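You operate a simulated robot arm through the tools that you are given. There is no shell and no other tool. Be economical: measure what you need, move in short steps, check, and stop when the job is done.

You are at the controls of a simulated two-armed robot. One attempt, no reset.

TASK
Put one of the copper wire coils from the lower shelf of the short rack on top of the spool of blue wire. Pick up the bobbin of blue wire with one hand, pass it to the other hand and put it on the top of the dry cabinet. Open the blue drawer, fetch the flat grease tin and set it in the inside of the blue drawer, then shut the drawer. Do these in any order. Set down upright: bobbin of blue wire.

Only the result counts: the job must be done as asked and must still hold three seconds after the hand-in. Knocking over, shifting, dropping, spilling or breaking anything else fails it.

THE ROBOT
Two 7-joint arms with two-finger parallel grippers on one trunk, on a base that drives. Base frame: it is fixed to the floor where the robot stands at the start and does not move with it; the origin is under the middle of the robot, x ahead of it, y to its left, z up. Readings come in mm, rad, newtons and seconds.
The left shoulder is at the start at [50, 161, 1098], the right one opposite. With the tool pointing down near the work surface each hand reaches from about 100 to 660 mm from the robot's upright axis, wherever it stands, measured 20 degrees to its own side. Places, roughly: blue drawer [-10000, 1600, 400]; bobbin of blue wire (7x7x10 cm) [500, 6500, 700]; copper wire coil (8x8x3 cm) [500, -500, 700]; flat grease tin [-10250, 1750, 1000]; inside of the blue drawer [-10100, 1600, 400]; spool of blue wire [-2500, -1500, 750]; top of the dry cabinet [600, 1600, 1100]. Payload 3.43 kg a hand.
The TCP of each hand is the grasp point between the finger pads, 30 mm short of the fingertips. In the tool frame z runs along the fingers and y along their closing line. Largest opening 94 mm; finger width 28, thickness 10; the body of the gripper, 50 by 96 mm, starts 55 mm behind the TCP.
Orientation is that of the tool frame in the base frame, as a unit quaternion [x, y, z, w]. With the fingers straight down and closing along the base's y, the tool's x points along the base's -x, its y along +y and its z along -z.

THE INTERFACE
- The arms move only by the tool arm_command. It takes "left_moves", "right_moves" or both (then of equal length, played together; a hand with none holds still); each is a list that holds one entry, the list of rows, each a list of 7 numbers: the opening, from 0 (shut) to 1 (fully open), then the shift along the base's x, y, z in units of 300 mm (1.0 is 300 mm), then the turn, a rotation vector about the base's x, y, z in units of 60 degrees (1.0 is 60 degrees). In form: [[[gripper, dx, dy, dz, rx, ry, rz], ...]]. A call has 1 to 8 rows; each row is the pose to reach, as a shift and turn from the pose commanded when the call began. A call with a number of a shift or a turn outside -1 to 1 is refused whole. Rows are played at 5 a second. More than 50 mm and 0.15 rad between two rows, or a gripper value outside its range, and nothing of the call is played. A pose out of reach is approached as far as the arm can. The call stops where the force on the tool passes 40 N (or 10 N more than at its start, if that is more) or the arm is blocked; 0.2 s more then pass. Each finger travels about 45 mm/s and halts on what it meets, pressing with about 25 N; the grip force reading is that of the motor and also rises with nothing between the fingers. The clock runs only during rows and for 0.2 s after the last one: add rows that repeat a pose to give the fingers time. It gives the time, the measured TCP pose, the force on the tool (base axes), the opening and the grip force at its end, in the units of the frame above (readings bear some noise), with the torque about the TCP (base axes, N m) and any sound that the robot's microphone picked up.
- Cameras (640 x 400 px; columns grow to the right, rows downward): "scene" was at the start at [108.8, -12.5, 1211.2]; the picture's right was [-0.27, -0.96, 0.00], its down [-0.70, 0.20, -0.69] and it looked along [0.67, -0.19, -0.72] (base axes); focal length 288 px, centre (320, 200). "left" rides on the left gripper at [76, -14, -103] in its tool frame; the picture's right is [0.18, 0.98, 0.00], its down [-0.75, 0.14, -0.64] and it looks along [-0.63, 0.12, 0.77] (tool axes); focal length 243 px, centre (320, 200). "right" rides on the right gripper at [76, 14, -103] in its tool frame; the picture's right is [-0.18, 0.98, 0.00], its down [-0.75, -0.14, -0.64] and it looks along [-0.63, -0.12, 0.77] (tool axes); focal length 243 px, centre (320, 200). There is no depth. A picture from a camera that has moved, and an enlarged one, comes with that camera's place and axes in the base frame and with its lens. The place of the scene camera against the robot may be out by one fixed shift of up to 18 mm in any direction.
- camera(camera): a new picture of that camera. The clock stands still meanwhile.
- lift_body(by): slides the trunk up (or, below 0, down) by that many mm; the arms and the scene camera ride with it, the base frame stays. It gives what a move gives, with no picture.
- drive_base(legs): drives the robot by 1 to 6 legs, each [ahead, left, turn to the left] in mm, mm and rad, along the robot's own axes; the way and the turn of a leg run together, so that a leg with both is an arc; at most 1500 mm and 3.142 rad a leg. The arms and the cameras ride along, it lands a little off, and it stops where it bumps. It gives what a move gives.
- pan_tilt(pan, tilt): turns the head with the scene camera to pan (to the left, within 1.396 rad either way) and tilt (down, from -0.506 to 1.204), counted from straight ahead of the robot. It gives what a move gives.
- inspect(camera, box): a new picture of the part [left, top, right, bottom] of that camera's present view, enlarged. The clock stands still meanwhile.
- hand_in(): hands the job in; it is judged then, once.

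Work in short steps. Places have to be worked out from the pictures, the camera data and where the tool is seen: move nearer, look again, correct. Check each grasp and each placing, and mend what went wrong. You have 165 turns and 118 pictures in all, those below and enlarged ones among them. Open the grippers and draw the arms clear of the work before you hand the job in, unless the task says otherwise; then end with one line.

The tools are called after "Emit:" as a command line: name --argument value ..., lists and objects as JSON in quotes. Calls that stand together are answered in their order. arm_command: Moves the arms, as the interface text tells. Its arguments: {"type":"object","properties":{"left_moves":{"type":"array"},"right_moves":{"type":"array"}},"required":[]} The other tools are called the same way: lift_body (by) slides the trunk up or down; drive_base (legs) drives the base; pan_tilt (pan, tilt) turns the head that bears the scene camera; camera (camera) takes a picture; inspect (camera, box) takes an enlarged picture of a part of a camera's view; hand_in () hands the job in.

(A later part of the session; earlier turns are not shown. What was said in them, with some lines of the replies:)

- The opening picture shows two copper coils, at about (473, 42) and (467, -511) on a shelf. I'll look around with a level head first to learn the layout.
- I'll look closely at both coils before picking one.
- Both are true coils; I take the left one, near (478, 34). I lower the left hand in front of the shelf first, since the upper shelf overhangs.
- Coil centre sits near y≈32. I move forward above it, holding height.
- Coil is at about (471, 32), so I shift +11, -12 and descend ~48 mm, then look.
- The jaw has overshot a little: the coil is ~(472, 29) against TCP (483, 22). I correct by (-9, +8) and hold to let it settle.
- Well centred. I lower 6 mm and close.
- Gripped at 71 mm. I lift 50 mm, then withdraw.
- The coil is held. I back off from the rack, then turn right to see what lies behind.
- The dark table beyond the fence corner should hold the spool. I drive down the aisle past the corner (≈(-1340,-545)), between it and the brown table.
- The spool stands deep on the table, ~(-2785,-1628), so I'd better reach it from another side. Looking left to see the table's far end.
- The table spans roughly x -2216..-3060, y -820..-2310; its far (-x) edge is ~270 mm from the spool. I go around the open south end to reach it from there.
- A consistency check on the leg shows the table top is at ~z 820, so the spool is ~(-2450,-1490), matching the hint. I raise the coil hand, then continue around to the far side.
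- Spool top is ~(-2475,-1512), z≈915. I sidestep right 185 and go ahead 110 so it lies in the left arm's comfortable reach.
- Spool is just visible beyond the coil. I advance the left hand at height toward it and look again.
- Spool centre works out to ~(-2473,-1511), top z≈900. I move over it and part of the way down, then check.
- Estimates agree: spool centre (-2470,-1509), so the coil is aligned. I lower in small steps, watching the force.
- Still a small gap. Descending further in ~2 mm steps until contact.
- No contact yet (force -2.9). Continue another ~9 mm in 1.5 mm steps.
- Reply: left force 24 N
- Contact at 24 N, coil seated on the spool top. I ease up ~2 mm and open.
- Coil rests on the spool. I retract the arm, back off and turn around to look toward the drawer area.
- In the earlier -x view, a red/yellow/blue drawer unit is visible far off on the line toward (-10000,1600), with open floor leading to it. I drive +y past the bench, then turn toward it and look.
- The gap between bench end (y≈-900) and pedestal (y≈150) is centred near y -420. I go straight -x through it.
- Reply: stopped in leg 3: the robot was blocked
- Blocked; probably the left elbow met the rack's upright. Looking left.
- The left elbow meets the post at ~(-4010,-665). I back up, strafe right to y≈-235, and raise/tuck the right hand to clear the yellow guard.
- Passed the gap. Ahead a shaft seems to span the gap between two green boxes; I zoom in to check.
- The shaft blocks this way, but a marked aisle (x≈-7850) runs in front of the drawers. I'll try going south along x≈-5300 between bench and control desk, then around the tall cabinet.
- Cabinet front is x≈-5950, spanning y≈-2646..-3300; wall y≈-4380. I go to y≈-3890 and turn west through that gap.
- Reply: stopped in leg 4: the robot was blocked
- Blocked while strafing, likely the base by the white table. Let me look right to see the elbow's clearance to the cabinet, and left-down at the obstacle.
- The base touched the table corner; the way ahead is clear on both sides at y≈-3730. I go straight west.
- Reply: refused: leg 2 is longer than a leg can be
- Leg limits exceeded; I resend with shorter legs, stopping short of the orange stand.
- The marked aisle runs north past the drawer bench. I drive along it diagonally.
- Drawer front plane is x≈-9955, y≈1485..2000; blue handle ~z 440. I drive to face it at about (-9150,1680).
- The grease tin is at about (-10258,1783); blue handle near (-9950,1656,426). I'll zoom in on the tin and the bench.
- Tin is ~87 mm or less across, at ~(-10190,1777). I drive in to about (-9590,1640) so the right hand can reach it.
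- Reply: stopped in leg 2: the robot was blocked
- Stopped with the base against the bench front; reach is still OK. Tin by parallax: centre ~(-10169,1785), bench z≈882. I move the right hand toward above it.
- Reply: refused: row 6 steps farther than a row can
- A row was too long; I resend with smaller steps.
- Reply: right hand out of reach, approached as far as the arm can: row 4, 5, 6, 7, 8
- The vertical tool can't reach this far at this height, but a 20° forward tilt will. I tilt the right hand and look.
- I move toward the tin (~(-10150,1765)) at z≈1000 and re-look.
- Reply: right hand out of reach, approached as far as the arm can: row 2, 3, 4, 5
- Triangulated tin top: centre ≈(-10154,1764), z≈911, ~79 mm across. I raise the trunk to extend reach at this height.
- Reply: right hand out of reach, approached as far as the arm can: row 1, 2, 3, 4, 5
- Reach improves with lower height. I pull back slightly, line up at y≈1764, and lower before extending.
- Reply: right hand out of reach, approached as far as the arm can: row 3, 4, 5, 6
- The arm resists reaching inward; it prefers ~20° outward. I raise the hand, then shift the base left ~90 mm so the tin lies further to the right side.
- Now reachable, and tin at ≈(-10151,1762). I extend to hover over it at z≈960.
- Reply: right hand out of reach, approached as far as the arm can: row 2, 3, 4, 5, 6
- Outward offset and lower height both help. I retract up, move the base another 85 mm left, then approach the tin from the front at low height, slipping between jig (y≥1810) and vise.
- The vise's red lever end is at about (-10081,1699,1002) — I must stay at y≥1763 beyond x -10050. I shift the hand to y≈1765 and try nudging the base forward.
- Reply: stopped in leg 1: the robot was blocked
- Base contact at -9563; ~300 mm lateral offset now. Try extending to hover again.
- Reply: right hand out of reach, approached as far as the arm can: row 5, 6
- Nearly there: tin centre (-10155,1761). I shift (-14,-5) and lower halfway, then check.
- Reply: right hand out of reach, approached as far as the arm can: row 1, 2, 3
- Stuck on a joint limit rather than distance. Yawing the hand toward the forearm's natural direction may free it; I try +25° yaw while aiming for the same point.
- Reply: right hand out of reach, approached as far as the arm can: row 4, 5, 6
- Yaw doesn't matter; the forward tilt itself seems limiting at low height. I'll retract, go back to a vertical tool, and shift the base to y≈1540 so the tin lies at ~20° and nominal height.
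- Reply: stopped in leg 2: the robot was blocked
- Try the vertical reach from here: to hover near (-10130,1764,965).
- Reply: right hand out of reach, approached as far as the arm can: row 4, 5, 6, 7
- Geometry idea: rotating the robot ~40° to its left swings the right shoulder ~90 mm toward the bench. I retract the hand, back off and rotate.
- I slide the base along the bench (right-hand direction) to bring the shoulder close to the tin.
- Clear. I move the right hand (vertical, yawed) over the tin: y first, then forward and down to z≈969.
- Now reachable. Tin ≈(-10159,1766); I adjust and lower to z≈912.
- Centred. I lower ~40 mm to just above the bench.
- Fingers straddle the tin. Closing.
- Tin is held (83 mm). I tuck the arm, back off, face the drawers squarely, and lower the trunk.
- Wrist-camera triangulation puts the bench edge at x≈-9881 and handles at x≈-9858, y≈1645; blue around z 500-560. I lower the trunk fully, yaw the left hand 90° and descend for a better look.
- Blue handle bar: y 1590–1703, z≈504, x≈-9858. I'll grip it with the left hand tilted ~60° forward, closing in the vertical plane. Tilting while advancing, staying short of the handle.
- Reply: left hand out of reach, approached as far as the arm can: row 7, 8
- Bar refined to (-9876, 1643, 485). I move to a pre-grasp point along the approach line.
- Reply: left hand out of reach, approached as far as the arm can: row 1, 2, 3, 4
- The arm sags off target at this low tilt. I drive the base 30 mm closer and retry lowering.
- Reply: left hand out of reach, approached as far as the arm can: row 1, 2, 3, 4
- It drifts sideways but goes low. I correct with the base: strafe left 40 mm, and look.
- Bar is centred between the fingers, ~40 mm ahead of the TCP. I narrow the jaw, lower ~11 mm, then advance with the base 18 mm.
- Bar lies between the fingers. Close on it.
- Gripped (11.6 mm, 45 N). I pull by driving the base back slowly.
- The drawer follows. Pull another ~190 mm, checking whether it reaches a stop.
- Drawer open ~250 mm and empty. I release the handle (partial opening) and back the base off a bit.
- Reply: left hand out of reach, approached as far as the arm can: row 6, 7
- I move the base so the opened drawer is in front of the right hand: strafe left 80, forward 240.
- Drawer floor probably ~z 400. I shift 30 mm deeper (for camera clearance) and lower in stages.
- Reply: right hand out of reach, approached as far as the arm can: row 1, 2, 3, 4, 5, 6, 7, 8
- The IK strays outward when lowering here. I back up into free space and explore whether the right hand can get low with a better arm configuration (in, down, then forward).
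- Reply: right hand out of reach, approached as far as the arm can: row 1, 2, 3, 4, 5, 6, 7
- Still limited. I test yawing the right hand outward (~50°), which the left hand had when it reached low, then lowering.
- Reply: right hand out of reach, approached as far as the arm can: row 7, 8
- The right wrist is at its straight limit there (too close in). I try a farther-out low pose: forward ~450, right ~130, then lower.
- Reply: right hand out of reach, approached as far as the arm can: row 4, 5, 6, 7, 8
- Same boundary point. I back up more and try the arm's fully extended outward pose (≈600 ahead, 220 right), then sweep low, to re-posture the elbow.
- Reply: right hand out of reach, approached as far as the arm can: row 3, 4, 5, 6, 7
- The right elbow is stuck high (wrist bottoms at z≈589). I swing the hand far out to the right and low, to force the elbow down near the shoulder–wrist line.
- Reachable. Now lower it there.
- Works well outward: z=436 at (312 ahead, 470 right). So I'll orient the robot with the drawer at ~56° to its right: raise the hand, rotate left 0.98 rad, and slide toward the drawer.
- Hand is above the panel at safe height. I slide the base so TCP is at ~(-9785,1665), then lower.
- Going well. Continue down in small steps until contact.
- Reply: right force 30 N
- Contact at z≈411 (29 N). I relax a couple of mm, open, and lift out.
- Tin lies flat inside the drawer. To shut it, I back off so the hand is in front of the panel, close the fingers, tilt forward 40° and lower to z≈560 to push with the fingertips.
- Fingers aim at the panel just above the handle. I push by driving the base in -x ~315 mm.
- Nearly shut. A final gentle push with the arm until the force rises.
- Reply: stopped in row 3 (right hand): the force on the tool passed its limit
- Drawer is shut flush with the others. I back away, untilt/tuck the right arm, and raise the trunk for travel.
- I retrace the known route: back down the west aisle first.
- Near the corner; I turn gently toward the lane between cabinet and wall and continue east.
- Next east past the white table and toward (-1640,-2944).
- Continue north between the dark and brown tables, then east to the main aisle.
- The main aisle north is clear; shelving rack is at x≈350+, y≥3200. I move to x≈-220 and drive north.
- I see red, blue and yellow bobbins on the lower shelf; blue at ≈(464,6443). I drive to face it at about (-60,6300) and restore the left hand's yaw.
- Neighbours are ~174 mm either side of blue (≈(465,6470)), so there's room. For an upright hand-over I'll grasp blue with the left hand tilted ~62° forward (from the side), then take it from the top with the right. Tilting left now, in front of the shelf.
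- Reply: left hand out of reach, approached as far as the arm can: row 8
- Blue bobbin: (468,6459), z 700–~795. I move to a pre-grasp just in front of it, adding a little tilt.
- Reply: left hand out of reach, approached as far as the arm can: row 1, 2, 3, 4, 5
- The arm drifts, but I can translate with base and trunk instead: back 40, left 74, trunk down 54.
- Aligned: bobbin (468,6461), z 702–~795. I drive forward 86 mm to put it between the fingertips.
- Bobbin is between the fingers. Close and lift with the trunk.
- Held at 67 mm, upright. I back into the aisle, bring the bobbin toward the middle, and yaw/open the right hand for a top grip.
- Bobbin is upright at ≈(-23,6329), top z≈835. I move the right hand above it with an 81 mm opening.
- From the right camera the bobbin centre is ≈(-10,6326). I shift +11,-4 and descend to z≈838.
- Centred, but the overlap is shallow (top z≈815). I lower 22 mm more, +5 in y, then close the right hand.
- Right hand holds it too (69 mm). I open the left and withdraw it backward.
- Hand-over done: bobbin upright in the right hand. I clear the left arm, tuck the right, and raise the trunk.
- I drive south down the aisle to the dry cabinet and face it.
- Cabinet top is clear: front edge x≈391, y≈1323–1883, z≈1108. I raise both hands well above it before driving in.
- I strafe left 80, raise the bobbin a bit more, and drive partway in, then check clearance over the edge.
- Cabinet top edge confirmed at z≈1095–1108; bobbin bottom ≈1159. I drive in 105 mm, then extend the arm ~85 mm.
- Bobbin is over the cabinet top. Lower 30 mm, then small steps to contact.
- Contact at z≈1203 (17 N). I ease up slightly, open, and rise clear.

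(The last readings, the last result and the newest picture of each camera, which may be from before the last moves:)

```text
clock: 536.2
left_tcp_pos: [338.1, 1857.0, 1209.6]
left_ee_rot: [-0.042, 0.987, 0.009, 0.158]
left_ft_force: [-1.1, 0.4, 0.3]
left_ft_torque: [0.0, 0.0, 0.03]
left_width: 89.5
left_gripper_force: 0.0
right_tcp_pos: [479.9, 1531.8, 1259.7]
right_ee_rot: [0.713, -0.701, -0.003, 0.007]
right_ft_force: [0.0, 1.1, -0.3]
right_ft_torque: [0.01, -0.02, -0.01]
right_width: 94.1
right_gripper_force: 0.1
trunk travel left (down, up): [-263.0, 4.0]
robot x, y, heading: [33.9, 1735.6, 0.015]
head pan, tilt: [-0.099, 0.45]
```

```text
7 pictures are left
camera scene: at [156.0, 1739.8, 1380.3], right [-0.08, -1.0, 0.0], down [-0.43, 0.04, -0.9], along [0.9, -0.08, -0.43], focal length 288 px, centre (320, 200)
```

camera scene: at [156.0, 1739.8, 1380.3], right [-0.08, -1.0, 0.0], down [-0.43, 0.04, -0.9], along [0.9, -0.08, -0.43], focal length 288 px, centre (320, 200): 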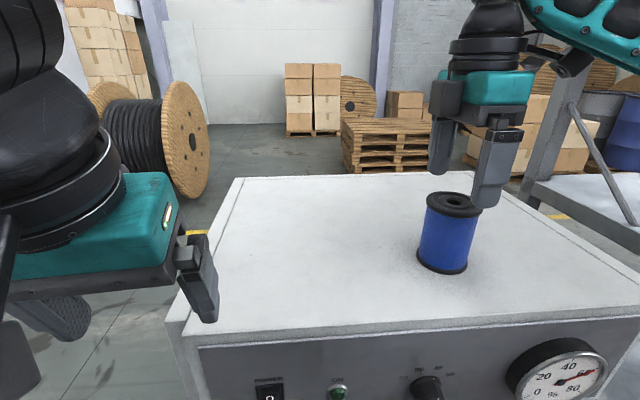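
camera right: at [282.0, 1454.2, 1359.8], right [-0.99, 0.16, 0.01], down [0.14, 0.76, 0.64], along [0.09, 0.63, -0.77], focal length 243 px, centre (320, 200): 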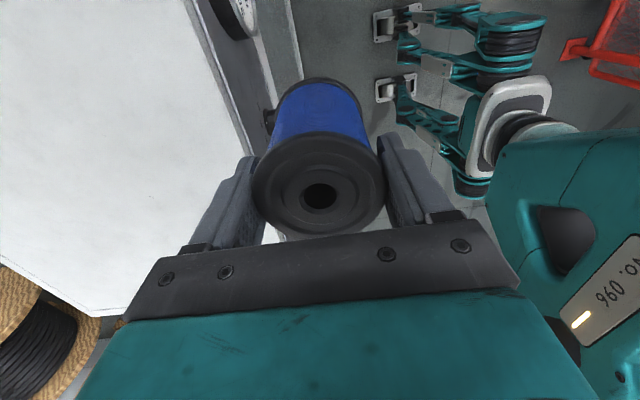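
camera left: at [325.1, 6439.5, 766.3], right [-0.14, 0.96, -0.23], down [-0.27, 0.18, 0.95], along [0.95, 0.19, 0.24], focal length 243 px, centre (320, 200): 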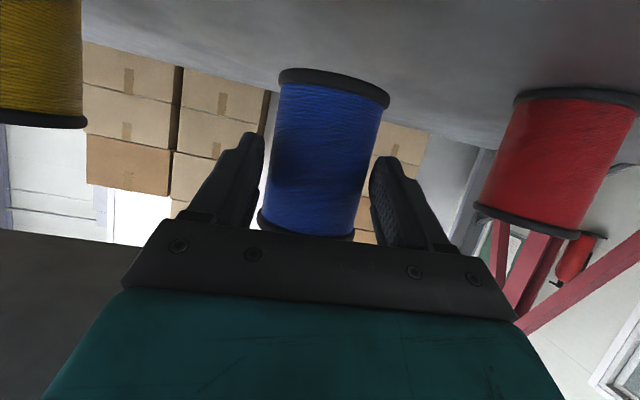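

Bobbin stands upright on the cabinet. I raise a bit more and back the robot away.

Emit:
arm_command --right_moves '[[[1, 0, 0, 0.04, 0, 0, 0], [1, 0, 0, 0.08, 0, 0, 0], [1, 0, 0, 0.08, 0, 0, 0]]]'

Emit:
drive_base --legs '[[-380, 0, 0]]'

Emit:
camera --camera "scene"

```text
clock: 537.0
left_tcp_pos: [338.3, 1855.6, 1210.2]
left_ee_rot: [-0.041, 0.987, 0.008, 0.158]
left_ft_force: [-0.9, -0.1, 0.2]
left_ft_torque: [-0.03, -0.03, 0.0]
left_width: 89.3
left_gripper_force: 0.1
right_tcp_pos: [480.0, 1532.1, 1283.9]
right_ee_rot: [0.714, -0.7, -0.003, 0.006]
right_ft_force: [0.3, -0.8, -0.3]
right_ft_torque: [0.01, -0.02, 0.02]
right_width: 93.8
right_gripper_force: 0.0
trunk travel left (down, up): [-263.0, 4.0]
robot x, y, heading: [30.7, 1736.6, 0.019]
head pan, tilt: [-0.099, 0.45]
```

```text
clock: 539.3
left_tcp_pos: [-37.2, 1849.4, 1210.7]
left_ee_rot: [-0.043, 0.987, 0.009, 0.157]
left_ft_force: [-0.1, 0.2, 0.7]
left_ft_torque: [-0.01, 0.0, 0.01]
left_width: 89.3
left_gripper_force: 0.0
right_tcp_pos: [106.5, 1527.3, 1283.6]
right_ee_rot: [0.715, -0.699, -0.003, 0.007]
right_ft_force: [0.3, 0.9, -0.4]
right_ft_torque: [0.02, -0.01, -0.04]
right_width: 94.1
right_gripper_force: 0.1
trunk travel left (down, up): [-263.0, 4.0]
robot x, y, heading: [-340.3, 1729.6, 0.018]
head pan, tilt: [-0.099, 0.45]
```

```text
6 pictures are left
camera scene: at [-218.7, 1733.6, 1380.3], right [-0.08, -1.0, 0.0], down [-0.43, 0.04, -0.9], along [0.9, -0.07, -0.43], focal length 288 px, centre (320, 200)
```

scene: 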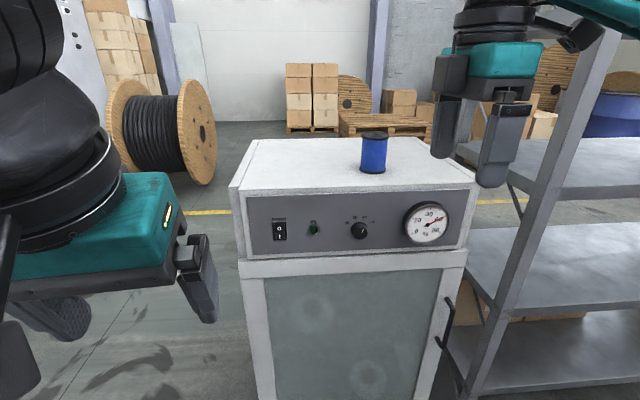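

All three jobs look done: the coil is on the spool, the tin is in the shut drawer, and the bobbin stands upright on the cabinet. Both grippers are open and clear, so I hand in.

Emit:
hand_in

```text
The job is handed in.
```

I finished all three jobs and handed the work in: a copper coil is on the blue-wire spool, the grease tin is in the shut blue drawer, and the blue bobbin stands upright on the dry cabinet after passing from the left hand to the right. On the way, the left arm touched a rack upright once and the base bumped the bench front and, I think, a white table. I saw nothing shift, but did not re-check those spots.
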